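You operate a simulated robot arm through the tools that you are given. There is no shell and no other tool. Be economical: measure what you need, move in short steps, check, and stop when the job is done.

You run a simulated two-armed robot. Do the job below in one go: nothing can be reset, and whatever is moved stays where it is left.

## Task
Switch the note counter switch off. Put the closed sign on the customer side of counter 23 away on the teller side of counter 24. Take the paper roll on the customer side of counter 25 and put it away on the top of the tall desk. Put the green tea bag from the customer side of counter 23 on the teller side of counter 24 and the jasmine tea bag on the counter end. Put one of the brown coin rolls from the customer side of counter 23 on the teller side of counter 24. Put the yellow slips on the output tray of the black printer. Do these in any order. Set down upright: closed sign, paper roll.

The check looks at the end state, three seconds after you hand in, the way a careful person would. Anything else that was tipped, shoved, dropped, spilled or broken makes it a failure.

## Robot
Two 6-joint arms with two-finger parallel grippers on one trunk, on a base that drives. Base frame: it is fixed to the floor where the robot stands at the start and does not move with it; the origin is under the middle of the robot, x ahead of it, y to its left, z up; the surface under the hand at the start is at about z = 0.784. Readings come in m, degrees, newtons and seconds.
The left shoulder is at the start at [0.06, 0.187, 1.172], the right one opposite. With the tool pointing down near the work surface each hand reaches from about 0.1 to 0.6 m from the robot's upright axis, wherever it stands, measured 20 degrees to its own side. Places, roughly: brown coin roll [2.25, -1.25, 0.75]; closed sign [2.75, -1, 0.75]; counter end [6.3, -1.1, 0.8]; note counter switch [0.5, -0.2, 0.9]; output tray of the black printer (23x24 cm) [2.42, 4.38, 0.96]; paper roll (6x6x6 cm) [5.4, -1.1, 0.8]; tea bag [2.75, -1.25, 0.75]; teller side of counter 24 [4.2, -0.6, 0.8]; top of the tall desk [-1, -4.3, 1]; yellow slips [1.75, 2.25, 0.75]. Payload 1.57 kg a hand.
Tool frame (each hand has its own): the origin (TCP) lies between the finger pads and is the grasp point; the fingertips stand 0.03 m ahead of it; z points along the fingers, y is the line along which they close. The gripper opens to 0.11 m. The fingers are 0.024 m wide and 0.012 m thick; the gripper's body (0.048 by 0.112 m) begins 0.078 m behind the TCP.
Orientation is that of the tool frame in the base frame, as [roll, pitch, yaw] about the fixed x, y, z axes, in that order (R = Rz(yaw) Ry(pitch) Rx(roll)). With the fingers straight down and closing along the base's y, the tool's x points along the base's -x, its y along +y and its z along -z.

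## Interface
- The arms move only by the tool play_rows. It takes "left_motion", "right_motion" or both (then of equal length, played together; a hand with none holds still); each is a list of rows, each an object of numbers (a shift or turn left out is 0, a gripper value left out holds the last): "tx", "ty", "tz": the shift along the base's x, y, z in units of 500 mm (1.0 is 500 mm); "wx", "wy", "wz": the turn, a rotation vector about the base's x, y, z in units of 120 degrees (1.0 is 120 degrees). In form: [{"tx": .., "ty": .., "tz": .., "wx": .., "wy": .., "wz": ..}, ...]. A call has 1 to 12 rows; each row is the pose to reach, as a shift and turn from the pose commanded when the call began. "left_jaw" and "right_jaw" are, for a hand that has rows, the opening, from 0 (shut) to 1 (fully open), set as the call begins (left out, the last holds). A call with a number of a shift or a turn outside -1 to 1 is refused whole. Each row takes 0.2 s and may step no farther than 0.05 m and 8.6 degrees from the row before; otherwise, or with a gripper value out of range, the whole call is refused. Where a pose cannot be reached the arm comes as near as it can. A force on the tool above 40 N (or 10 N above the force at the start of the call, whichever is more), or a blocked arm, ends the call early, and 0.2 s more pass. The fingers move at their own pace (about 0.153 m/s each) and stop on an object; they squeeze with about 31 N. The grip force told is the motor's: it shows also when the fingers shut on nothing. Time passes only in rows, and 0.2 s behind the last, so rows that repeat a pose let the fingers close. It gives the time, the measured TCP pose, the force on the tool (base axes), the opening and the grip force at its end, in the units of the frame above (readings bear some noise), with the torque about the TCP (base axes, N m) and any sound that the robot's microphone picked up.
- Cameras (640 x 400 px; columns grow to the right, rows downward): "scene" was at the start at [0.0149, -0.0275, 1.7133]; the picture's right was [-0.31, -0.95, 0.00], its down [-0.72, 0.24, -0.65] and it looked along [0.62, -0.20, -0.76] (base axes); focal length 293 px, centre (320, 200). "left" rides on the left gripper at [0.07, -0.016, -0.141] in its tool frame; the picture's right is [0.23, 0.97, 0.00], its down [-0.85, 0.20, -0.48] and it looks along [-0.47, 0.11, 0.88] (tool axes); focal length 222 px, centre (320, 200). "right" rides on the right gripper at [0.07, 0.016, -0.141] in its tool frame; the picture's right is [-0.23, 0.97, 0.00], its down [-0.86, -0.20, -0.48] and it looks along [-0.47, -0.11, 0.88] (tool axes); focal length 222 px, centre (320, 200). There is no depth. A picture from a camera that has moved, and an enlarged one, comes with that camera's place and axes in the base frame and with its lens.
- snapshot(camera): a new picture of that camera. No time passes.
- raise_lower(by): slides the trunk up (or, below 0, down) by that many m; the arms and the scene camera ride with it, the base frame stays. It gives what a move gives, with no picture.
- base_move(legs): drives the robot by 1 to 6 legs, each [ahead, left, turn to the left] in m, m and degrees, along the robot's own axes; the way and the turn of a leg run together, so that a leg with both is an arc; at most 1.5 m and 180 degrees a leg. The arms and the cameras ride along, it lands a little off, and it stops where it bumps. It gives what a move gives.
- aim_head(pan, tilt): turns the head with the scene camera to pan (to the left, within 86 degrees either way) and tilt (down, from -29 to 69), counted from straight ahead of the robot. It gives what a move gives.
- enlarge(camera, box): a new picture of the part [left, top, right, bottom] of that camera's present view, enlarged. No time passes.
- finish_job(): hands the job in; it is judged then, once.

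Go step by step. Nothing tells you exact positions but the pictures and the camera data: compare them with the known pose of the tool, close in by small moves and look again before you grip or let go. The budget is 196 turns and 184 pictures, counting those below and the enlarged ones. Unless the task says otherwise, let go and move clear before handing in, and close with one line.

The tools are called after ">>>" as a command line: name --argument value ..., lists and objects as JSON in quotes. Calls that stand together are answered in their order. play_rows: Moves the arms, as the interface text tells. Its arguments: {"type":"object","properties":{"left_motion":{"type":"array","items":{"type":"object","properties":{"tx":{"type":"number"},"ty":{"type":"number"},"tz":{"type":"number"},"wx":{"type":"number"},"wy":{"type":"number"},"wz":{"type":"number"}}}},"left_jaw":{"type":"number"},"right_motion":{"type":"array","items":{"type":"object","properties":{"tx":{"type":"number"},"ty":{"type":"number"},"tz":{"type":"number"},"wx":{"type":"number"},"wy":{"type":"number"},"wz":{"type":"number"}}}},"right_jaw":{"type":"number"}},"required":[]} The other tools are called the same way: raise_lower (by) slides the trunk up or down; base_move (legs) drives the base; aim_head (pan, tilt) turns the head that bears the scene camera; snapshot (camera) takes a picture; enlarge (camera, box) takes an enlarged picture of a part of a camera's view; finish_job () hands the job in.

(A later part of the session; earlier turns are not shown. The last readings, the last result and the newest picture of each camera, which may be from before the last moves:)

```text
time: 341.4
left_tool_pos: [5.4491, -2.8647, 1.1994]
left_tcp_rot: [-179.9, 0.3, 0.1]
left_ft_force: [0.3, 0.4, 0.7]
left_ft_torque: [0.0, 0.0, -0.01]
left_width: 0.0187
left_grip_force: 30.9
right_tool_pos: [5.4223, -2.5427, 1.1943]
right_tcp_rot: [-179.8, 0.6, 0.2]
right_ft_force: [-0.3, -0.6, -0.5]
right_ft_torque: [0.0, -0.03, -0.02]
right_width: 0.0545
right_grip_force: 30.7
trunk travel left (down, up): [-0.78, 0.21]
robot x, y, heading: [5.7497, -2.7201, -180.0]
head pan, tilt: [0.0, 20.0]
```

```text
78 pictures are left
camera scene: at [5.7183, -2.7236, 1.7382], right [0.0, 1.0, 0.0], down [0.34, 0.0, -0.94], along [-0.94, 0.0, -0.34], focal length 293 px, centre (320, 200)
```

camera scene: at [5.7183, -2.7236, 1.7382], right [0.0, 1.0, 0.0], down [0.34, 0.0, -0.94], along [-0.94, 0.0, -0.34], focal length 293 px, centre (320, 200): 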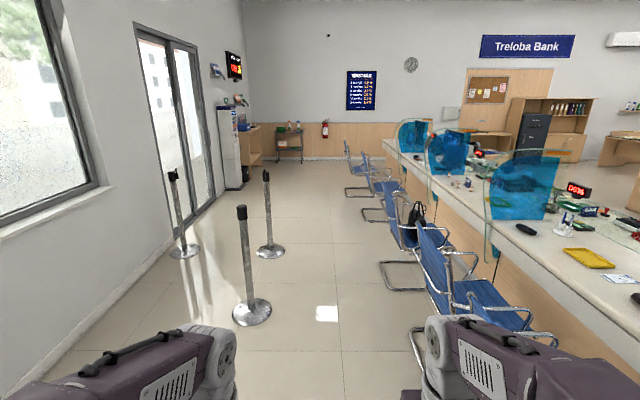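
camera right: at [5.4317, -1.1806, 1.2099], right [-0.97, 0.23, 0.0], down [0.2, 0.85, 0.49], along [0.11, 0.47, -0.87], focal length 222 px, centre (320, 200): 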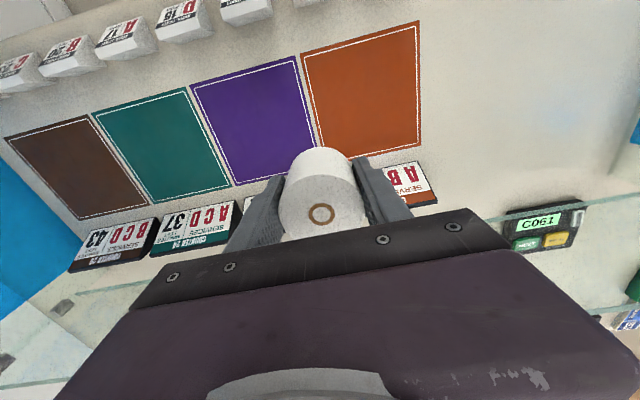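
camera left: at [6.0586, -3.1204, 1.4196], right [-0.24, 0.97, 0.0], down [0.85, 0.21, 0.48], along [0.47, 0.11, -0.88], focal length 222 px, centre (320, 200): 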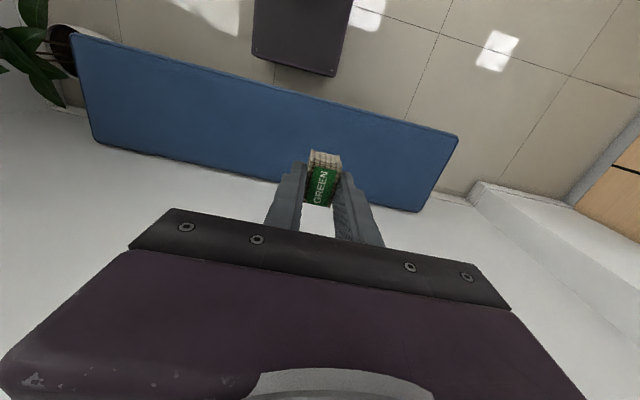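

The corridor is clear. I check the green bag's grip, then drive to the far end.

>>> snapshot --camera "left"

>>> base_move --legs '[[1.5, 0, 0], [1.5, 0, 0], [1.5, 0, 0], [1.3, 0.1, 0]]'

>>> aim_head --pan 40 --tilt 30

>>> snapshot --camera "scene"

```text
77 pictures are left
camera left: at [5.5192, -2.8473, 1.3397], right [0.23, -0.97, 0.0], down [-0.85, -0.2, 0.48], along [-0.47, -0.11, -0.88], focal length 222 px, centre (320, 200)
```

left: 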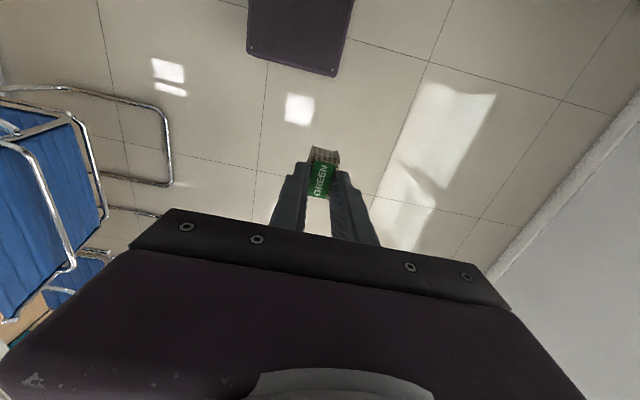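

```text
time: 368.8
left_tool_pos: [-0.2759, -3.0549, 1.1993]
left_tcp_rot: [-180.0, 0.3, 1.9]
left_ft_force: [-0.3, -0.8, 0.4]
left_ft_torque: [0.01, -0.01, -0.03]
left_width: 0.0168
left_grip_force: 30.6
right_tool_pos: [-0.312, -2.7337, 1.1954]
right_tcp_rot: [-179.8, 0.6, 2.0]
right_ft_force: [0.4, 0.3, -0.5]
right_ft_torque: [0.03, -0.04, 0.03]
right_width: 0.0545
right_grip_force: 31.0
trunk travel left (down, up): [-0.78, 0.21]
robot x, y, heading: [0.0238, -2.9019, -178.1]
head pan, tilt: [0.0, 20.0]
```

```text
time: 369.8
left_tool_pos: [-0.2773, -3.0537, 1.1983]
left_tcp_rot: [180.0, 0.3, 1.9]
left_ft_force: [0.6, 0.2, 0.3]
left_ft_torque: [0.01, 0.01, 0.0]
left_width: 0.0166
left_grip_force: 31.1
right_tool_pos: [-0.3127, -2.7338, 1.1951]
right_tcp_rot: [-179.8, 0.4, 2.0]
right_ft_force: [0.6, -0.7, -0.5]
right_ft_torque: [0.01, -0.01, 0.01]
right_width: 0.0548
right_grip_force: 30.8
trunk travel left (down, up): [-0.78, 0.21]
robot x, y, heading: [0.0205, -2.9001, -178.1]
head pan, tilt: [40.0, 30.0]
```

```text
76 pictures are left
camera scene: at [0.0141, -2.962, 1.7222], right [-0.67, 0.74, 0.0], down [0.37, 0.33, -0.87], along [-0.64, -0.58, -0.5], focal length 293 px, centre (320, 200)
```

scene: 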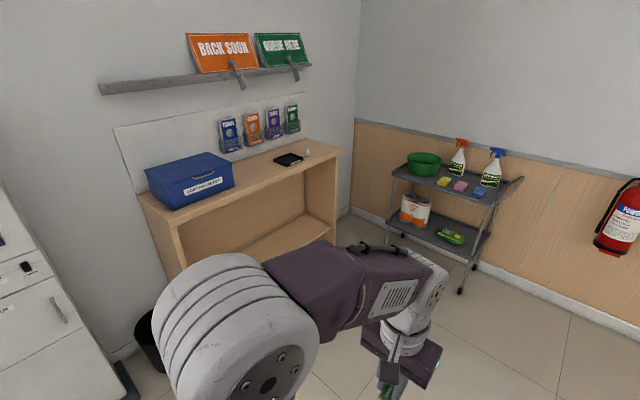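

The green bag is slowly compressing, so I cap the left jaw. The tall desk has a free spot at about (-0.88, -4.28); I drive in front of it and raise the trunk.

>>> play_rows --left_jaw 0.14 --left_motion '[{}]'

>>> base_move --legs '[[0.72, 0, 0], [0, 0, 88.1], [0.55, 0, 0]]'

>>> raise_lower --by 0.2

>>> aim_head --pan -15 --tilt 45

>>> snapshot --camera "scene"

```text
time: 370.2
left_tool_pos: [-0.2775, -3.054, 1.1991]
left_tcp_rot: [180.0, 0.3, 1.9]
left_ft_force: [-1.0, -2.1, -0.8]
left_ft_torque: [-0.01, 0.01, 0.01]
left_width: 0.0167
left_grip_force: 30.6
right_tool_pos: [-0.3139, -2.7335, 1.1948]
right_tcp_rot: [-179.8, 0.5, 2.0]
right_ft_force: [-0.1, -0.4, -1.7]
right_ft_torque: [-0.01, -0.03, 0.0]
right_width: 0.0543
right_grip_force: 31.0
trunk travel left (down, up): [-0.78, 0.21]
robot x, y, heading: [0.0218, -2.905, -178.3]
head pan, tilt: [40.0, 30.0]
```

```text
time: 380.7
left_tool_pos: [-0.5424, -3.7722, 1.1995]
left_tcp_rot: [180.0, 0.3, 90.3]
left_ft_force: [-0.6, 0.0, 0.1]
left_ft_torque: [0.0, -0.02, -0.03]
left_width: 0.0157
left_grip_force: 0.1
right_tool_pos: [-0.8632, -3.7988, 1.1949]
right_tcp_rot: [-179.8, 0.6, 90.6]
right_ft_force: [0.8, -0.3, 0.1]
right_ft_torque: [0.03, 0.0, 0.01]
right_width: 0.0545
right_grip_force: 31.0
trunk travel left (down, up): [-0.78, 0.21]
robot x, y, heading: [-0.688, -3.471, -89.7]
head pan, tilt: [40.0, 30.0]
```

```text
time: 382.8
left_tool_pos: [-0.5422, -3.7725, 1.3991]
left_tcp_rot: [180.0, 0.3, 90.3]
left_ft_force: [0.2, -0.5, 0.6]
left_ft_torque: [0.0, -0.03, 0.01]
left_width: 0.0155
left_grip_force: 0.1
right_tool_pos: [-0.8634, -3.7986, 1.396]
right_tcp_rot: [-179.8, 0.5, 90.5]
right_ft_force: [-0.4, -0.1, -2.2]
right_ft_torque: [0.01, 0.01, 0.03]
right_width: 0.0546
right_grip_force: 30.3
trunk travel left (down, up): [-0.98, 0.01]
robot x, y, heading: [-0.6861, -3.4691, -89.5]
head pan, tilt: [40.0, 30.0]
```

```text
time: 384.1
left_tool_pos: [-0.5416, -3.7739, 1.3987]
left_tcp_rot: [179.9, 0.4, 90.3]
left_ft_force: [-0.5, 0.4, -0.3]
left_ft_torque: [0.03, 0.0, -0.01]
left_width: 0.0156
left_grip_force: 0.0
right_tool_pos: [-0.8636, -3.8009, 1.3946]
right_tcp_rot: [-179.8, 0.5, 90.6]
right_ft_force: [-0.6, 0.2, -0.8]
right_ft_torque: [-0.01, 0.0, -0.01]
right_width: 0.0544
right_grip_force: 30.8
trunk travel left (down, up): [-0.98, 0.01]
robot x, y, heading: [-0.6854, -3.4672, -89.8]
head pan, tilt: [-15.0, 45.0]
```

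```text
75 pictures are left
camera scene: at [-0.7068, -3.4931, 1.8996], right [-0.97, 0.25, 0.0], down [0.18, 0.68, -0.71], along [-0.18, -0.68, -0.71], focal length 293 px, centre (320, 200)
```

scene: 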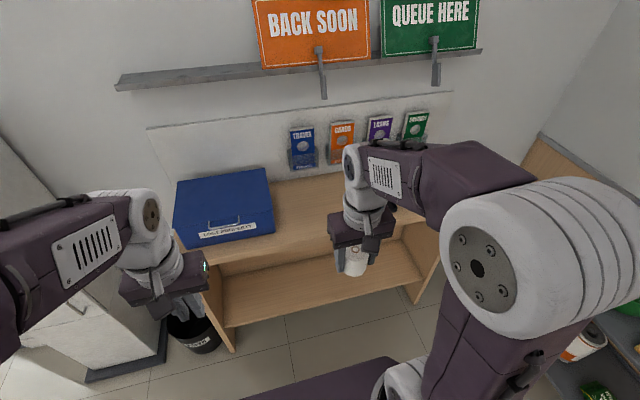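

The left grip force reads zero; I check the green bag immediately.

>>> snapshot --camera "left"

```text
74 pictures are left
camera left: at [-0.558, -3.7015, 1.5398], right [0.97, 0.23, 0.0], down [0.2, -0.85, 0.48], along [0.11, -0.47, -0.88], focal length 222 px, centre (320, 200)
```

left: 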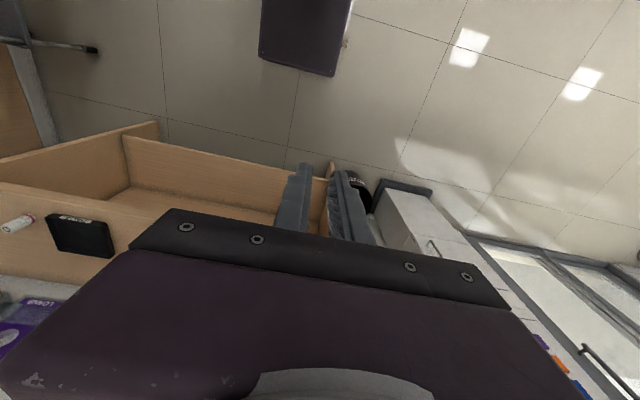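

The bag slipped out. I look for it near the base on the floor.

>>> enlarge --camera "left" --box '[240, 0, 440, 100]'

>>> aim_head --pan 60 --tilt 68

>>> snapshot --camera "scene"

```text
3.20 times, centred on (340, 50) of left
camera zoom: at [-0.558, -3.7015, 1.5398], right [0.97, 0.23, 0.0], down [0.2, -0.85, 0.48], along [0.11, -0.47, -0.88], focal length 711 px, centre (256, 680)
```

zoom: 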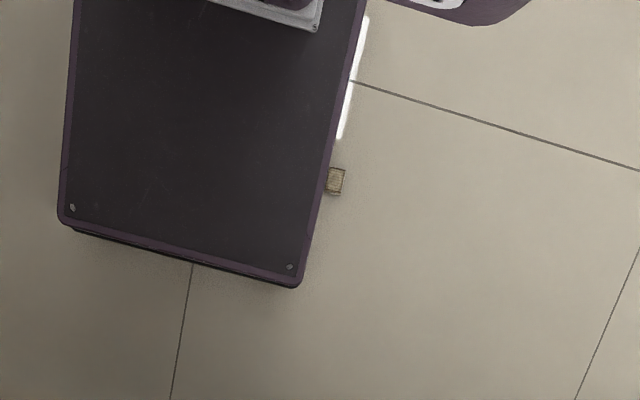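

```text
time: 385.5
left_tool_pos: [-0.5421, -3.7731, 1.3987]
left_tcp_rot: [180.0, 0.3, 90.3]
left_ft_force: [-0.2, -0.2, -0.6]
left_ft_torque: [0.01, 0.02, -0.01]
left_width: 0.0153
left_grip_force: 0.1
right_tool_pos: [-0.8621, -3.7992, 1.3951]
right_tcp_rot: [-179.8, 0.6, 90.5]
right_ft_force: [0.5, -0.8, 0.1]
right_ft_torque: [0.01, -0.03, -0.01]
right_width: 0.0545
right_grip_force: 30.6
trunk travel left (down, up): [-0.98, 0.01]
robot x, y, heading: [-0.6846, -3.473, -89.6]
head pan, tilt: [60.0, 68.0]
```

```text
72 pictures are left
camera scene: at [-0.637, -3.4427, 1.8715], right [-0.49, -0.87, 0.0], down [-0.81, 0.46, -0.37], along [0.33, -0.19, -0.93], focal length 293 px, centre (320, 200)
```

scene: 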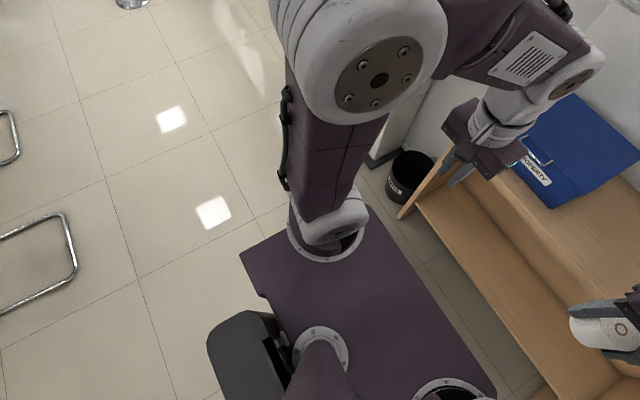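

The green bag lies on the floor at about (-0.46, -3.51), touching the base's left side. I shift right away from it, then go forward to place the roll first.

>>> base_move --legs '[[0, -0.1, 0], [0.26, 0, 0]]'

>>> aim_head --pan -15 --tilt 50

>>> snapshot --camera "scene"

>>> snapshot --camera "right"

```text
time: 388.1
left_tool_pos: [-0.6372, -4.0286, 1.4001]
left_tcp_rot: [-179.9, 0.5, 90.3]
left_ft_force: [0.0, 0.5, -0.7]
left_ft_torque: [-0.06, 0.05, -0.01]
left_width: 0.0155
left_grip_force: 0.0
right_tool_pos: [-0.958, -4.0565, 1.3972]
right_tcp_rot: [-179.8, 0.6, 90.4]
right_ft_force: [-0.3, 0.3, -1.0]
right_ft_torque: [-0.02, 0.0, -0.02]
right_width: 0.0544
right_grip_force: 30.7
trunk travel left (down, up): [-0.98, 0.01]
robot x, y, heading: [-0.7805, -3.7286, -89.7]
head pan, tilt: [60.0, 68.0]
```

```text
time: 389.6
left_tool_pos: [-0.6387, -4.0331, 1.3995]
left_tcp_rot: [180.0, 0.4, 90.3]
left_ft_force: [0.5, -0.2, 0.2]
left_ft_torque: [0.01, -0.03, 0.0]
left_width: 0.0152
left_grip_force: 0.0
right_tool_pos: [-0.9597, -4.0607, 1.3943]
right_tcp_rot: [-179.8, 0.4, 90.5]
right_ft_force: [0.4, -0.4, -1.2]
right_ft_torque: [0.04, 0.0, -0.01]
right_width: 0.0545
right_grip_force: 30.9
trunk travel left (down, up): [-0.98, 0.01]
robot x, y, heading: [-0.7856, -3.735, -89.5]
head pan, tilt: [-15.0, 50.0]
```

```text
71 pictures are left
camera scene: at [-0.8024, -3.7501, 1.8927], right [-0.97, 0.25, 0.0], down [0.19, 0.74, -0.64], along [-0.16, -0.62, -0.77], focal length 293 px, centre (320, 200)
```

scene: 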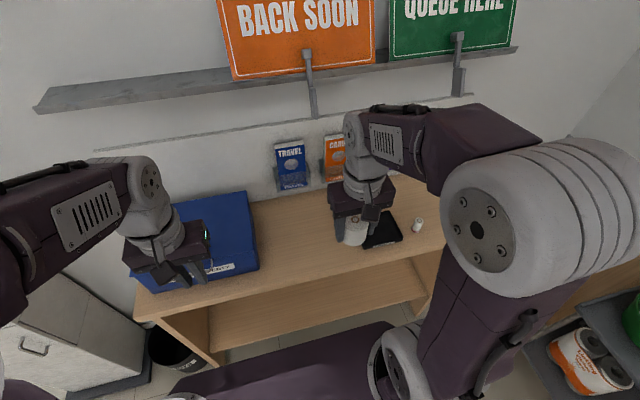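

```text
70 pictures are left
camera right: at [-0.9435, -3.9899, 1.5366], right [0.98, -0.22, 0.0], down [-0.19, -0.85, 0.49], along [-0.11, -0.48, -0.87], focal length 222 px, centre (320, 200)
```

right: 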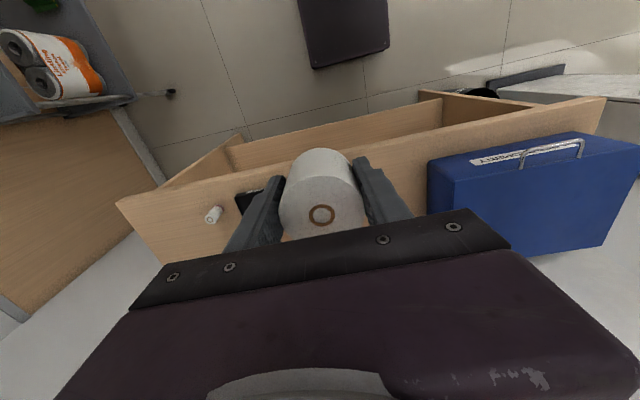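

There's free space between the blue box and the black pad. I bring the roll down toward (-0.89, -4.235).

>>> play_rows --right_motion '[{"tz": -0.08}, {"tz": -0.16, "tx": 0.03}, {"tz": -0.24, "tx": 0.06, "ty": -0.03}, {"tz": -0.3, "tx": 0.1, "ty": -0.09}, {"tz": -0.35, "tx": 0.14, "ty": -0.16}, {"tz": -0.39, "tx": 0.14, "ty": -0.24}, {"tz": -0.43, "tx": 0.14, "ty": -0.32}, {"tz": -0.5, "tx": 0.14, "ty": -0.35}, {"tz": -0.58, "tx": 0.14, "ty": -0.35}]'

>>> snapshot --camera "right"

>>> snapshot --camera "scene"

```text
time: 391.6
left_tool_pos: [-0.6378, -4.034, 1.3996]
left_tcp_rot: [180.0, 0.2, 90.3]
left_ft_force: [-0.9, -0.2, -0.8]
left_ft_torque: [0.02, -0.03, -0.02]
left_width: 0.0153
left_grip_force: 0.0
right_tool_pos: [-0.8894, -4.2361, 1.1048]
right_tcp_rot: [-179.8, 0.5, 90.4]
right_ft_force: [-0.2, 0.4, -0.7]
right_ft_torque: [0.0, 0.04, -0.01]
right_width: 0.0544
right_grip_force: 30.6
trunk travel left (down, up): [-0.98, 0.01]
robot x, y, heading: [-0.784, -3.7326, -89.3]
head pan, tilt: [-15.0, 50.0]
```

```text
69 pictures are left
camera right: at [-0.8723, -4.1651, 1.2466], right [0.98, -0.22, 0.0], down [-0.19, -0.85, 0.49], along [-0.11, -0.47, -0.87], focal length 222 px, centre (320, 200)
```

right: 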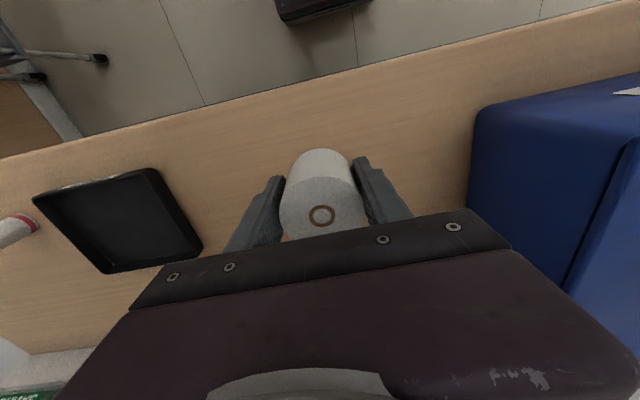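

```text
68 pictures are left
camera scene: at [-0.8019, -3.7509, 1.8927], right [-0.97, 0.25, 0.0], down [0.19, 0.74, -0.64], along [-0.16, -0.62, -0.77], focal length 293 px, centre (320, 200)
```

scene: 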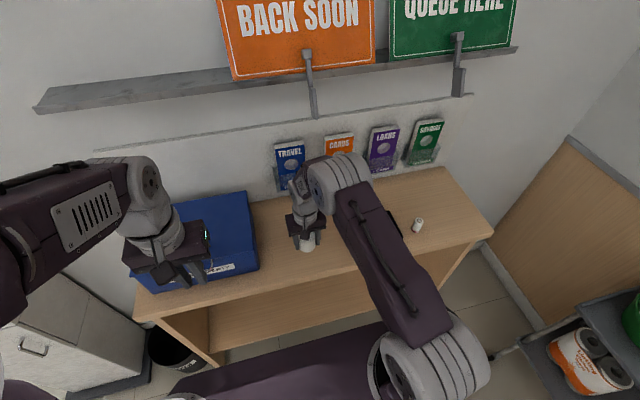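

Good spot. I lower until contact.

>>> play_rows --right_motion '[{"tz": -0.04}, {"tz": -0.08}, {"tz": -0.1}, {"tz": -0.11}, {"tz": -0.12}, {"tz": -0.126}, {"tz": -0.132}, {"tz": -0.138}, {"tz": -0.144}, {"tz": -0.15}]'

>>> snapshot --camera "right"

```text
time: 393.8
left_tool_pos: [-0.6384, -4.0296, 1.4006]
left_tcp_rot: [180.0, 0.4, 90.3]
left_ft_force: [-0.1, -0.4, 0.1]
left_ft_torque: [0.02, -0.04, -0.01]
left_width: 0.0156
left_grip_force: 0.1
right_tool_pos: [-0.8897, -4.2339, 1.0334]
right_tcp_rot: [-179.9, 0.9, 90.3]
right_ft_force: [-3.4, -0.2, 29.1]
right_ft_torque: [-0.24, -0.19, -0.02]
right_width: 0.0543
right_grip_force: 31.1
trunk travel left (down, up): [-0.98, 0.01]
robot x, y, heading: [-0.7842, -3.7336, -89.6]
head pan, tilt: [-15.0, 50.0]
```

```text
67 pictures are left
camera right: at [-0.8735, -4.1629, 1.1742], right [0.98, -0.22, 0.0], down [-0.19, -0.85, 0.49], along [-0.11, -0.48, -0.87], focal length 222 px, centre (320, 200)
```

right: 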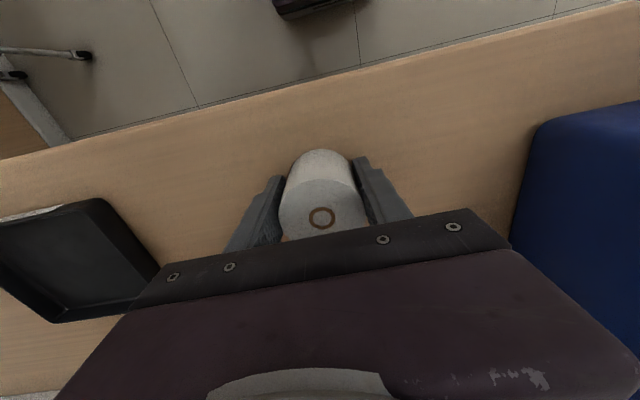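

Contact (29 N). I ease up 1 mm, open evenly, and rise straight up.

>>> play_rows --right_motion '[{"tz": 0.004}, {"tz": 0.005}]'

>>> play_rows --right_jaw 0.95 --right_motion '[{}, {}, {}, {"tz": 0.06}, {"tz": 0.14}, {"tz": 0.22}, {"tz": 0.3}, {"tz": 0.38}, {"tz": 0.44, "ty": 0.06}, {"tz": 0.5, "ty": 0.13}, {"tz": 0.55, "ty": 0.2}, {"tz": 0.6, "ty": 0.28}]'

>>> snapshot --camera "right"

```text
time: 394.4
left_tool_pos: [-0.6382, -4.0323, 1.399]
left_tcp_rot: [-180.0, 0.3, 90.3]
left_ft_force: [-0.1, 0.1, 0.0]
left_ft_torque: [-0.02, -0.03, -0.03]
left_width: 0.015
left_grip_force: 0.1
right_tool_pos: [-0.8896, -4.2346, 1.0332]
right_tcp_rot: [-179.8, 0.7, 90.5]
right_ft_force: [-1.1, -4.6, 16.3]
right_ft_torque: [-0.57, -0.32, -0.16]
right_width: 0.0547
right_grip_force: 31.2
trunk travel left (down, up): [-0.98, 0.01]
robot x, y, heading: [-0.7812, -3.7365, -89.6]
head pan, tilt: [-15.0, 50.0]
```

```text
time: 397.0
left_tool_pos: [-0.6387, -4.0324, 1.3987]
left_tcp_rot: [-180.0, 0.4, 90.3]
left_ft_force: [-0.5, 0.7, 0.6]
left_ft_torque: [-0.05, 0.01, 0.0]
left_width: 0.0153
left_grip_force: 0.1
right_tool_pos: [-0.8898, -4.0931, 1.3358]
right_tcp_rot: [-179.9, 0.6, 90.4]
right_ft_force: [-0.2, 0.1, 0.3]
right_ft_torque: [0.01, 0.0, 0.02]
right_width: 0.1049
right_grip_force: 0.0
trunk travel left (down, up): [-0.98, 0.01]
robot x, y, heading: [-0.7848, -3.7328, -89.4]
head pan, tilt: [-15.0, 50.0]
```

```text
66 pictures are left
camera right: at [-0.8727, -4.0217, 1.4762], right [0.98, -0.22, 0.0], down [-0.19, -0.85, 0.49], along [-0.11, -0.48, -0.87], focal length 222 px, centre (320, 200)
```

right: 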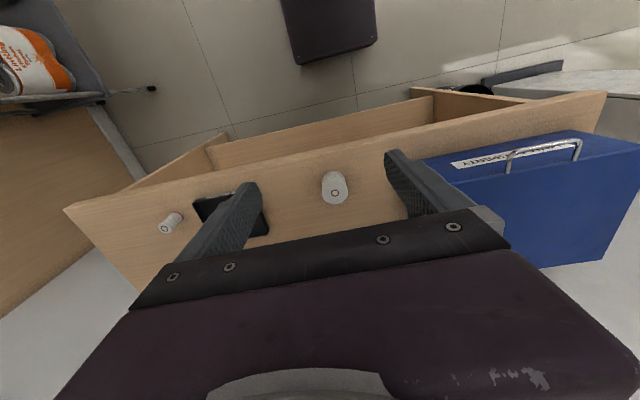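

The roll stands upright on the tall desk. Now I back away and position the left hand to pick the green bag from the floor.

>>> base_move --legs '[[-0.75, 0, 0], [0, 0.13, 0]]'

>>> aim_head --pan 15 --tilt 60

>>> snapshot --camera "scene"

>>> snapshot --camera "left"

```text
time: 401.9
left_tool_pos: [-0.5173, -3.3033, 1.4001]
left_tcp_rot: [179.8, 0.3, 89.4]
left_ft_force: [-1.0, -0.5, 0.1]
left_ft_torque: [-0.02, -0.03, 0.01]
left_width: 0.0155
left_grip_force: 0.0
right_tool_pos: [-0.7693, -3.3604, 1.3339]
right_tcp_rot: [180.0, 0.6, 89.6]
right_ft_force: [-0.9, -0.1, -0.7]
right_ft_torque: [-0.02, -0.04, 0.0]
right_width: 0.1047
right_grip_force: 0.1
trunk travel left (down, up): [-0.98, 0.01]
robot x, y, heading: [-0.6545, -2.9979, -90.5]
head pan, tilt: [-15.0, 50.0]
```

```text
time: 402.8
left_tool_pos: [-0.5105, -3.3035, 1.3987]
left_tcp_rot: [-180.0, 0.4, 89.5]
left_ft_force: [1.0, -0.1, 0.1]
left_ft_torque: [0.01, 0.0, -0.04]
left_width: 0.0154
left_grip_force: 0.0
right_tool_pos: [-0.7624, -3.3611, 1.3336]
right_tcp_rot: [-179.6, 0.5, 89.5]
right_ft_force: [0.2, 0.6, 0.2]
right_ft_torque: [-0.03, 0.02, 0.01]
right_width: 0.1046
right_grip_force: 0.1
trunk travel left (down, up): [-0.98, 0.01]
robot x, y, heading: [-0.6534, -3.0008, -90.4]
head pan, tilt: [15.0, 60.0]
```

```text
65 pictures are left
camera scene: at [-0.6321, -3.0071, 1.8801], right [-0.97, -0.25, 0.0], down [-0.22, 0.84, -0.5], along [0.12, -0.48, -0.87], focal length 293 px, centre (320, 200)
```

scene: 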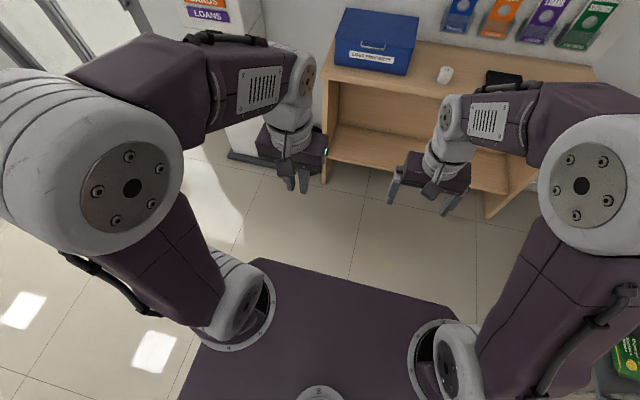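

```text
64 pictures are left
camera left: at [-0.5253, -3.2315, 1.5396], right [0.98, 0.22, 0.0], down [0.19, -0.85, 0.48], along [0.1, -0.47, -0.88], focal length 222 px, centre (320, 200)
```

left: 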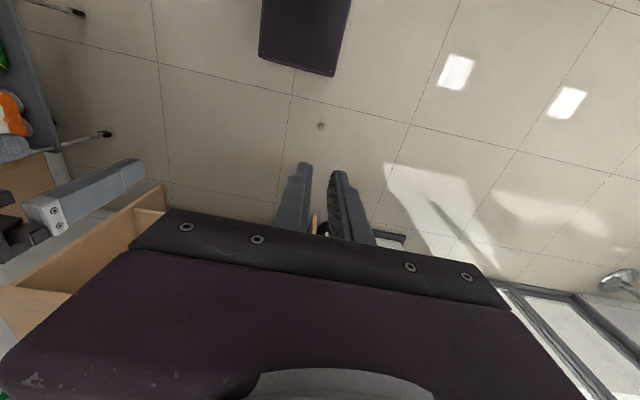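

The bag is at (-0.471, -3.505), nicely placed for the left hand. I lower the trunk.

>>> raise_lower --by -0.9

>>> play_rows --left_jaw 0.65 --left_motion '[{"tx": 0.03, "ty": -0.08}, {"tx": 0.06, "ty": -0.16, "tz": -0.03}, {"tx": 0.08, "ty": -0.24, "tz": -0.06}, {"tx": 0.08, "ty": -0.32, "tz": -0.1}, {"tx": 0.08, "ty": -0.39, "tz": -0.15}, {"tx": 0.08, "ty": -0.4, "tz": -0.24}, {"tx": 0.08, "ty": -0.4, "tz": -0.33}, {"tx": 0.08, "ty": -0.4, "tz": -0.42}, {"tx": 0.08, "ty": -0.4, "tz": -0.51}, {"tx": 0.08, "ty": -0.4, "tz": -0.6}, {"tx": 0.08, "ty": -0.4, "tz": -0.69}, {"tx": 0.08, "ty": -0.4, "tz": -0.74}]'

>>> enlarge --camera "left" --box '[220, 80, 420, 230]'

```text
refused: -0.9 is not a number from -0.4 to 0.4
```

```text
time: 405.4
left_tool_pos: [-0.4732, -3.5044, 1.029]
left_tcp_rot: [-179.9, 0.3, 89.5]
left_ft_force: [-0.7, 0.1, -0.2]
left_ft_torque: [0.01, -0.05, 0.03]
left_width: 0.0718
left_grip_force: 0.0
right_tool_pos: [-0.7643, -3.3622, 1.3344]
right_tcp_rot: [-179.9, 0.5, 89.7]
right_ft_force: [-0.4, 0.1, -0.3]
right_ft_torque: [0.02, -0.02, 0.01]
right_width: 0.1042
right_grip_force: 0.1
trunk travel left (down, up): [-0.98, 0.01]
robot x, y, heading: [-0.6525, -2.9992, -90.5]
head pan, tilt: [15.0, 60.0]
```

```text
2.67 times, centred on (320, 155) of left
camera zoom: at [-0.4876, -3.4325, 1.1699], right [0.98, 0.22, 0.0], down [0.19, -0.85, 0.48], along [0.1, -0.47, -0.88], focal length 592 px, centre (320, 320)
```

zoom: 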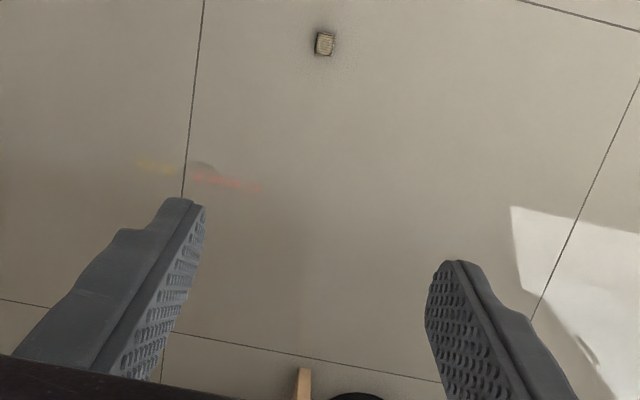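

>>> raise_lower --by -0.4

>>> raise_lower --by -0.4

>>> raise_lower --by -0.1

>>> enlarge --camera "left" --box '[220, 80, 420, 230]'

```text
time: 409.3
left_tool_pos: [-0.4731, -3.5029, 0.6307]
left_tcp_rot: [180.0, 0.2, 89.5]
left_ft_force: [0.5, 0.2, -0.1]
left_ft_torque: [0.02, 0.0, -0.03]
left_width: 0.0715
left_grip_force: 0.0
right_tool_pos: [-0.7645, -3.3617, 0.9338]
right_tcp_rot: [-179.7, 0.4, 89.7]
right_ft_force: [-0.1, -0.1, 0.3]
right_ft_torque: [0.05, 0.01, 0.0]
right_width: 0.1042
right_grip_force: 0.0
trunk travel left (down, up): [-0.58, 0.41]
robot x, y, heading: [-0.6568, -2.9999, -90.6]
head pan, tilt: [15.0, 60.0]
```

```text
time: 413.1
left_tool_pos: [-0.4734, -3.5025, 0.2289]
left_tcp_rot: [180.0, 0.3, 89.5]
left_ft_force: [-0.1, -0.1, -0.1]
left_ft_torque: [-0.01, -0.01, 0.03]
left_width: 0.0716
left_grip_force: 0.1
right_tool_pos: [-0.7651, -3.3614, 0.5346]
right_tcp_rot: [-179.7, 0.5, 89.6]
right_ft_force: [-0.1, -0.4, 0.3]
right_ft_torque: [0.0, -0.02, 0.04]
right_width: 0.1044
right_grip_force: 0.0
trunk travel left (down, up): [-0.18, 0.81]
robot x, y, heading: [-0.6544, -2.9985, -90.4]
head pan, tilt: [15.0, 60.0]
```

```text
time: 414.4
left_tool_pos: [-0.4727, -3.5037, 0.1303]
left_tcp_rot: [-180.0, 0.3, 89.6]
left_ft_force: [-0.4, 0.0, 0.7]
left_ft_torque: [0.01, 0.01, 0.02]
left_width: 0.0715
left_grip_force: 0.0
right_tool_pos: [-0.7649, -3.3609, 0.4345]
right_tcp_rot: [-179.8, 0.5, 89.6]
right_ft_force: [-0.1, 0.3, -0.1]
right_ft_torque: [0.0, 0.01, 0.01]
right_width: 0.1045
right_grip_force: 0.0
trunk travel left (down, up): [-0.08, 0.91]
robot x, y, heading: [-0.6514, -2.9981, -90.5]
head pan, tilt: [15.0, 60.0]
```

```text
2.67 times, centred on (320, 155) of left
camera zoom: at [-0.4879, -3.4318, 0.2707], right [0.98, 0.22, 0.0], down [0.19, -0.85, 0.48], along [0.1, -0.47, -0.88], focal length 592 px, centre (320, 320)
```

zoom: 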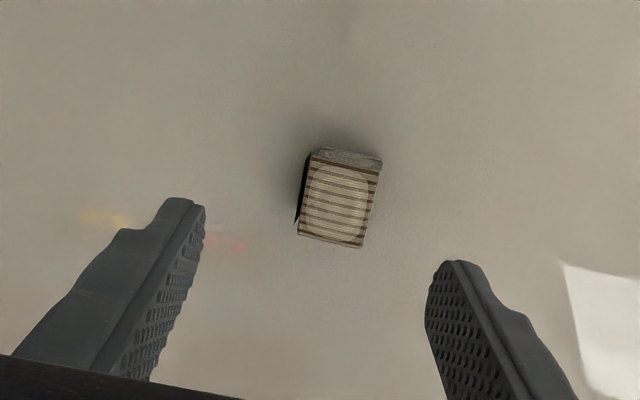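

The bag lies on its side, nearly aligned. I descend and grip.

>>> play_rows --left_motion '[{"tx": 0.016, "ty": -0.004, "tz": -0.07}, {"tx": 0.016, "ty": -0.004, "tz": -0.13}, {"tx": 0.016, "ty": -0.004, "tz": -0.17}, {"tx": 0.016, "ty": -0.004, "tz": -0.187}]'

>>> play_rows --left_jaw 0.05 --left_motion '[{}, {}, {}, {}]'

>>> snapshot --camera "left"

```text
time: 415.4
left_tool_pos: [-0.4652, -3.5056, 0.0368]
left_tcp_rot: [-180.0, 0.3, 89.5]
left_ft_force: [0.1, 0.9, 0.8]
left_ft_torque: [0.01, 0.0, 0.05]
left_width: 0.0718
left_grip_force: 0.1
right_tool_pos: [-0.7656, -3.3611, 0.434]
right_tcp_rot: [-179.8, 0.5, 89.6]
right_ft_force: [-0.5, -0.1, -0.8]
right_ft_torque: [-0.01, 0.01, -0.02]
right_width: 0.1044
right_grip_force: 0.1
trunk travel left (down, up): [-0.08, 0.91]
robot x, y, heading: [-0.654, -3.004, -90.4]
head pan, tilt: [15.0, 60.0]
```

```text
time: 416.4
left_tool_pos: [-0.4653, -3.5051, 0.0367]
left_tcp_rot: [180.0, 0.2, 89.4]
left_ft_force: [0.5, 0.4, 3.8]
left_ft_torque: [-0.01, -0.09, -0.04]
left_width: 0.0254
left_grip_force: 30.8
right_tool_pos: [-0.7653, -3.3617, 0.4349]
right_tcp_rot: [-179.7, 0.5, 89.7]
right_ft_force: [0.0, 0.1, 0.6]
right_ft_torque: [0.0, 0.02, 0.02]
right_width: 0.1045
right_grip_force: 0.0
trunk travel left (down, up): [-0.08, 0.91]
robot x, y, heading: [-0.6528, -3.0, -90.6]
head pan, tilt: [15.0, 60.0]
```

```text
61 pictures are left
camera left: at [-0.48, -3.4337, 0.1775], right [0.98, 0.22, 0.0], down [0.19, -0.85, 0.48], along [0.1, -0.47, -0.88], focal length 222 px, centre (320, 200)
```

left: 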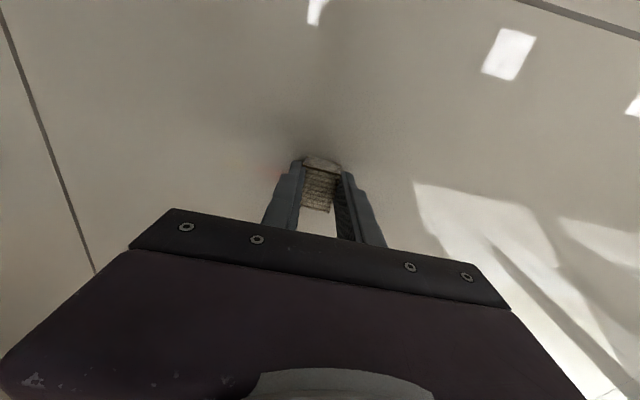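

Gripped at 25 mm. I raise the trunk and tuck the left arm, then go straight around to the teller side with it.

>>> raise_lower --by 0.4

>>> raise_lower --by 0.37

>>> play_rows --left_motion '[{"tz": 0.09}, {"tz": 0.18}, {"tz": 0.27}, {"tz": 0.36}, {"tz": 0.45}, {"tz": 0.54, "ty": 0.03}, {"tz": 0.62, "ty": 0.07}, {"tz": 0.69, "ty": 0.13}, {"tz": 0.75, "ty": 0.2}, {"tz": 0.78, "ty": 0.28}, {"tz": 0.8, "ty": 0.37, "tx": -0.02}]'

>>> snapshot --camera "left"

```text
time: 420.3
left_tool_pos: [-0.464, -3.5044, 0.4357]
left_tcp_rot: [-180.0, 0.3, 89.5]
left_ft_force: [-0.4, 0.0, -1.0]
left_ft_torque: [0.01, 0.03, 0.0]
left_width: 0.0285
left_grip_force: 31.5
right_tool_pos: [-0.7633, -3.3603, 0.8341]
right_tcp_rot: [-179.7, 0.5, 89.6]
right_ft_force: [-0.3, -0.3, -0.5]
right_ft_torque: [-0.02, -0.01, -0.01]
right_width: 0.1044
right_grip_force: 0.0
trunk travel left (down, up): [-0.48, 0.51]
robot x, y, heading: [-0.657, -3.0, -90.5]
head pan, tilt: [15.0, 60.0]
```

```text
time: 423.8
left_tool_pos: [-0.4647, -3.5059, 0.8052]
left_tcp_rot: [-180.0, 0.3, 89.5]
left_ft_force: [0.7, -0.1, -0.6]
left_ft_torque: [-0.01, 0.04, 0.02]
left_width: 0.0286
left_grip_force: 30.7
right_tool_pos: [-0.7639, -3.3618, 1.2035]
right_tcp_rot: [-179.8, 0.5, 89.6]
right_ft_force: [-0.4, -0.2, 0.2]
right_ft_torque: [0.0, 0.0, -0.01]
right_width: 0.1047
right_grip_force: 0.0
trunk travel left (down, up): [-0.85, 0.14]
robot x, y, heading: [-0.6547, -2.9993, -90.2]
head pan, tilt: [15.0, 60.0]
```

```text
time: 426.2
left_tool_pos: [-0.4763, -3.3189, 1.2076]
left_tcp_rot: [-179.9, 0.4, 89.5]
left_ft_force: [0.2, 0.6, 0.3]
left_ft_torque: [-0.03, 0.02, -0.03]
left_width: 0.0285
left_grip_force: 31.1
right_tool_pos: [-0.7646, -3.357, 1.2052]
right_tcp_rot: [-179.7, 0.6, 89.6]
right_ft_force: [-0.2, 0.0, 0.2]
right_ft_torque: [-0.02, 0.0, -0.01]
right_width: 0.1046
right_grip_force: 0.1
trunk travel left (down, up): [-0.85, 0.14]
robot x, y, heading: [-0.6544, -3.0013, -90.6]
head pan, tilt: [15.0, 60.0]
```

```text
60 pictures are left
camera left: at [-0.4914, -3.2477, 1.3482], right [0.98, 0.22, 0.0], down [0.19, -0.85, 0.48], along [0.1, -0.47, -0.87], focal length 222 px, centre (320, 200)
```

left: 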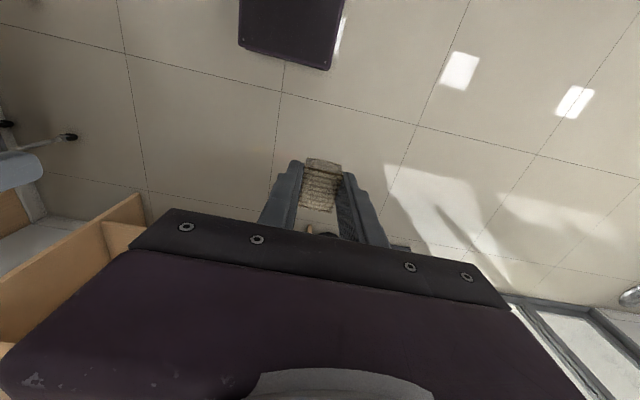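

The grip is now stable (28.5 mm). I back through the passage to the teller side, keeping heading -90°.

>>> base_move --legs '[[0, -0.93, 0.5], [-1.5, 0, 0], [-1.5, 0, 0], [-0.5, 0, 0], [-0.7, 0.7, 0], [0, 1.2, 0]]'

>>> aim_head --pan 60 --tilt 25

>>> snapshot --camera "scene"

```text
time: 458.2
left_tool_pos: [0.4857, 0.936, 1.2073]
left_tcp_rot: [180.0, 0.3, 92.9]
left_ft_force: [0.1, 1.0, 0.1]
left_ft_torque: [0.02, 0.01, 0.02]
left_width: 0.0287
left_grip_force: 31.2
right_tool_pos: [0.1993, 0.8798, 1.2049]
right_tcp_rot: [-179.8, 0.5, 93.1]
right_ft_force: [0.6, -0.7, 0.1]
right_ft_torque: [0.0, 0.02, 0.02]
right_width: 0.1046
right_grip_force: 0.1
trunk travel left (down, up): [-0.85, 0.14]
robot x, y, heading: [0.2891, 1.2452, -87.3]
head pan, tilt: [15.0, 60.0]
```

```text
time: 459.3
left_tool_pos: [0.4856, 0.9353, 1.2067]
left_tcp_rot: [-179.9, 0.3, 92.9]
left_ft_force: [-0.6, 0.1, -0.1]
left_ft_torque: [-0.03, 0.02, 0.0]
left_width: 0.0286
left_grip_force: 31.1
right_tool_pos: [0.1996, 0.879, 1.2046]
right_tcp_rot: [-179.8, 0.4, 92.9]
right_ft_force: [-0.3, 0.6, 0.2]
right_ft_torque: [-0.04, -0.02, -0.03]
right_width: 0.1044
right_grip_force: 0.1
trunk travel left (down, up): [-0.85, 0.14]
robot x, y, heading: [0.287, 1.2467, -87.0]
head pan, tilt: [60.0, 25.0]
```

```text
59 pictures are left
camera scene: at [0.369, 1.2613, 1.8001], right [-0.46, -0.89, 0.0], down [-0.38, 0.19, -0.91], along [0.81, -0.41, -0.42], focal length 293 px, centre (320, 200)
```

scene: 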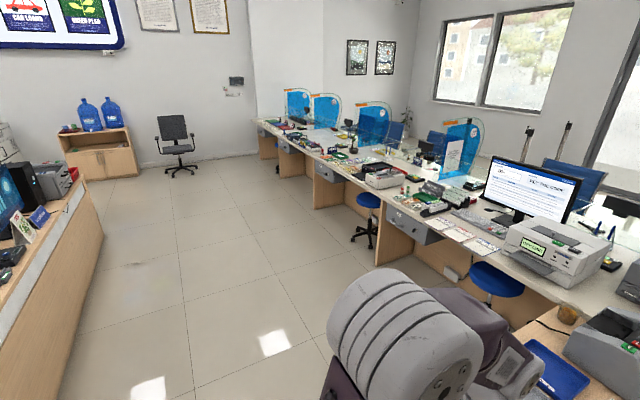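

The teller aisle is clear. I strafe along it to station 24.

>>> base_move --legs '[[0, 0, -3], [0, 1.4, 0], [0, 1.4, 0], [0, 0.95, 0]]'

>>> aim_head --pan 5 --tilt 42

>>> snapshot --camera "scene"

```text
time: 478.0
left_tool_pos: [4.2714, 0.9983, 1.207]
left_tcp_rot: [-180.0, 0.3, 91.8]
left_ft_force: [0.2, -0.3, 0.1]
left_ft_torque: [-0.01, -0.01, 0.0]
left_width: 0.0286
left_grip_force: 31.5
right_tool_pos: [3.9832, 0.9473, 1.2042]
right_tcp_rot: [-179.8, 0.5, 91.9]
right_ft_force: [0.0, 0.9, -0.1]
right_ft_torque: [0.03, -0.03, 0.01]
right_width: 0.1044
right_grip_force: 0.1
trunk travel left (down, up): [-0.85, 0.14]
robot x, y, heading: [4.082, 1.3156, -88.2]
head pan, tilt: [60.0, 25.0]
```

```text
time: 479.3
left_tool_pos: [4.2707, 0.9976, 1.2061]
left_tcp_rot: [180.0, 0.3, 91.8]
left_ft_force: [0.4, 0.2, -1.6]
left_ft_torque: [0.01, 0.0, -0.01]
left_width: 0.0286
left_grip_force: 30.1
right_tool_pos: [3.9849, 0.947, 1.2043]
right_tcp_rot: [-179.8, 0.4, 92.0]
right_ft_force: [-0.4, -0.2, 0.7]
right_ft_torque: [0.01, 0.02, 0.0]
right_width: 0.1043
right_grip_force: 0.1
trunk travel left (down, up): [-0.85, 0.14]
robot x, y, heading: [4.0769, 1.3128, -87.9]
head pan, tilt: [5.0, 42.0]
```

```text
58 pictures are left
camera scene: at [4.0894, 1.2868, 1.7739], right [-0.99, -0.12, 0.0], down [-0.08, 0.66, -0.74], along [0.09, -0.74, -0.67], focal length 293 px, centre (320, 200)
```

scene: 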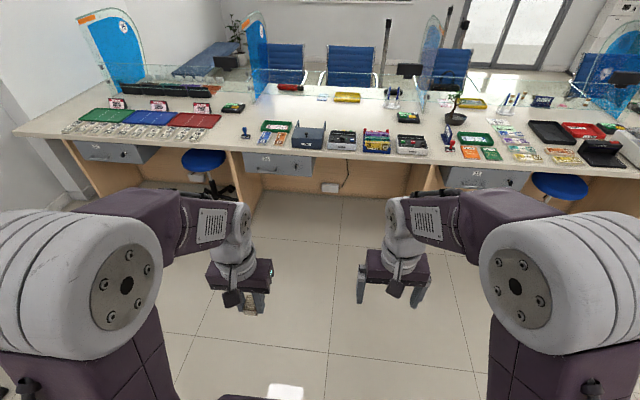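

>>> enlarge --camera "scene" --box '[210, 70, 460, 200]'

```text
2.56 times, centred on (335, 135) of scene
camera zoom: at [4.0894, 1.2868, 1.7739], right [-0.99, -0.12, 0.0], down [-0.08, 0.66, -0.74], along [0.09, -0.74, -0.67], focal length 749 px, centre (282, 366)
```

zoom: 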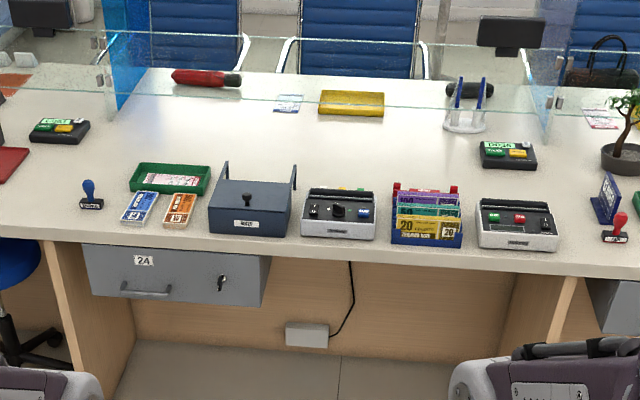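

Station 24's teller side has free space behind the devices, around (3.9–4.5, -0.62). I drive in.

>>> base_move --legs '[[0.65, 0.1, -2], [0.6, 0, 0]]'

>>> aim_head --pan 10 --tilt 50

>>> snapshot --camera "scene"

```text
time: 485.9
left_tool_pos: [4.3715, -0.2602, 1.2061]
left_tcp_rot: [-180.0, 0.4, 90.1]
left_ft_force: [-0.8, 0.5, -1.1]
left_ft_torque: [-0.03, -0.02, 0.02]
left_width: 0.0285
left_grip_force: 30.9
right_tool_pos: [4.0843, -0.302, 1.2035]
right_tcp_rot: [-179.8, 0.7, 90.2]
right_ft_force: [-0.7, 0.4, 0.4]
right_ft_torque: [-0.01, -0.03, 0.01]
right_width: 0.1044
right_grip_force: 0.0
trunk travel left (down, up): [-0.85, 0.14]
robot x, y, heading: [4.1902, 0.0554, -89.6]
head pan, tilt: [5.0, 42.0]
```

```text
time: 486.6
left_tool_pos: [4.3712, -0.2623, 1.2071]
left_tcp_rot: [-180.0, 0.4, 90.0]
left_ft_force: [0.1, 0.4, -0.9]
left_ft_torque: [-0.01, -0.03, 0.03]
left_width: 0.0287
left_grip_force: 30.7
right_tool_pos: [4.0842, -0.3041, 1.2036]
right_tcp_rot: [-179.9, 0.5, 90.3]
right_ft_force: [0.2, 0.8, 0.3]
right_ft_torque: [-0.02, -0.01, -0.02]
right_width: 0.1044
right_grip_force: 0.1
trunk travel left (down, up): [-0.85, 0.14]
robot x, y, heading: [4.1883, 0.0587, -90.0]
head pan, tilt: [10.0, 50.0]
```

```text
56 pictures are left
camera scene: at [4.2052, 0.0402, 1.7627], right [-0.98, -0.18, 0.0], down [-0.13, 0.75, -0.64], along [0.11, -0.63, -0.77], focal length 293 px, centre (320, 200)
```

scene: 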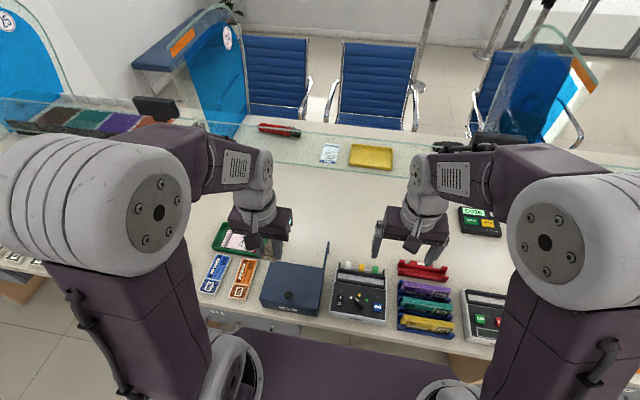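

Devices end at y≈-0.48; I shift right to stay in the kneehole and edge forward so the left hand reaches (4.21, -0.62).

>>> base_move --legs '[[0, -0.14, 0], [0.14, 0, 0]]'

>>> play_rows --left_motion '[{"ty": -0.08}, {"ty": -0.16, "tz": -0.03}, {"ty": -0.24, "tz": -0.06}, {"ty": -0.32, "tz": -0.1}, {"ty": -0.39, "tz": -0.15}, {"ty": -0.43, "tz": -0.22}, {"ty": -0.43, "tz": -0.31}, {"ty": -0.43, "tz": -0.4}, {"ty": -0.43, "tz": -0.49}, {"ty": -0.43, "tz": -0.58}, {"ty": -0.43, "tz": -0.64}]'

>>> snapshot --camera "left"

>>> snapshot --camera "scene"

```text
time: 488.9
left_tool_pos: [4.2299, -0.4009, 1.2075]
left_tcp_rot: [180.0, 0.4, 90.1]
left_ft_force: [-0.9, 0.6, -0.2]
left_ft_torque: [-0.04, 0.01, 0.01]
left_width: 0.0286
left_grip_force: 31.2
right_tool_pos: [3.9415, -0.4442, 1.2057]
right_tcp_rot: [-179.8, 0.7, 90.3]
right_ft_force: [-0.1, 0.3, -0.3]
right_ft_torque: [-0.02, -0.03, -0.02]
right_width: 0.1044
right_grip_force: 0.1
trunk travel left (down, up): [-0.85, 0.14]
robot x, y, heading: [4.0476, -0.0827, -89.8]
head pan, tilt: [10.0, 50.0]
```

```text
time: 491.3
left_tool_pos: [4.2321, -0.6206, 0.8866]
left_tcp_rot: [-180.0, 0.4, 90.1]
left_ft_force: [0.3, 0.5, -0.3]
left_ft_torque: [0.02, -0.01, -0.01]
left_width: 0.0289
left_grip_force: 31.1
right_tool_pos: [3.9448, -0.4479, 1.2037]
right_tcp_rot: [-179.8, 0.4, 90.2]
right_ft_force: [-0.1, 0.1, 0.1]
right_ft_torque: [0.0, -0.02, 0.02]
right_width: 0.1044
right_grip_force: 0.0
trunk travel left (down, up): [-0.85, 0.14]
robot x, y, heading: [4.0505, -0.0836, -89.9]
head pan, tilt: [10.0, 50.0]
```

```text
55 pictures are left
camera left: at [4.2155, -0.549, 1.0267], right [0.97, 0.23, 0.0], down [0.2, -0.85, 0.48], along [0.11, -0.47, -0.88], focal length 222 px, centre (320, 200)
```

left: 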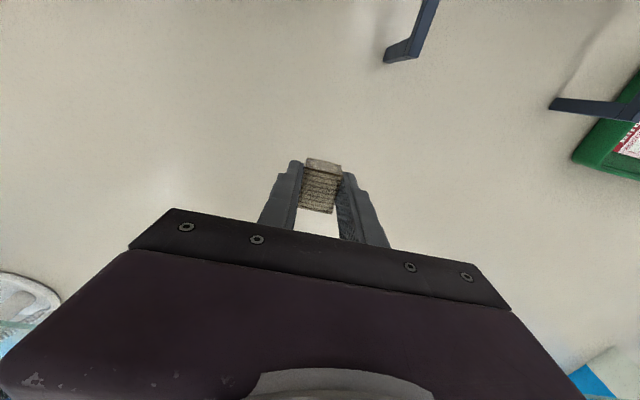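

```text
54 pictures are left
camera scene: at [4.065, -0.1035, 1.7627], right [-0.98, -0.18, 0.0], down [-0.14, 0.75, -0.64], along [0.11, -0.63, -0.77], focal length 293 px, centre (320, 200)
```

scene: 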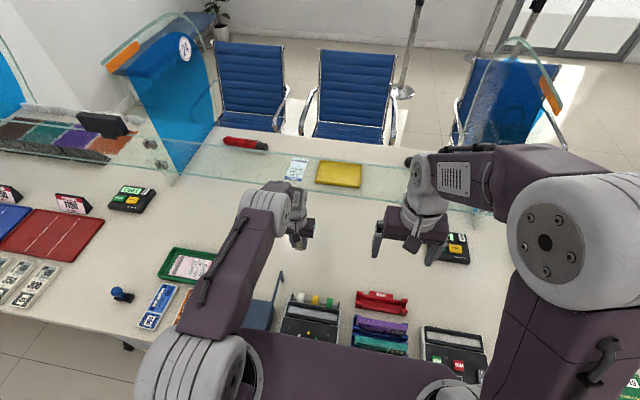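

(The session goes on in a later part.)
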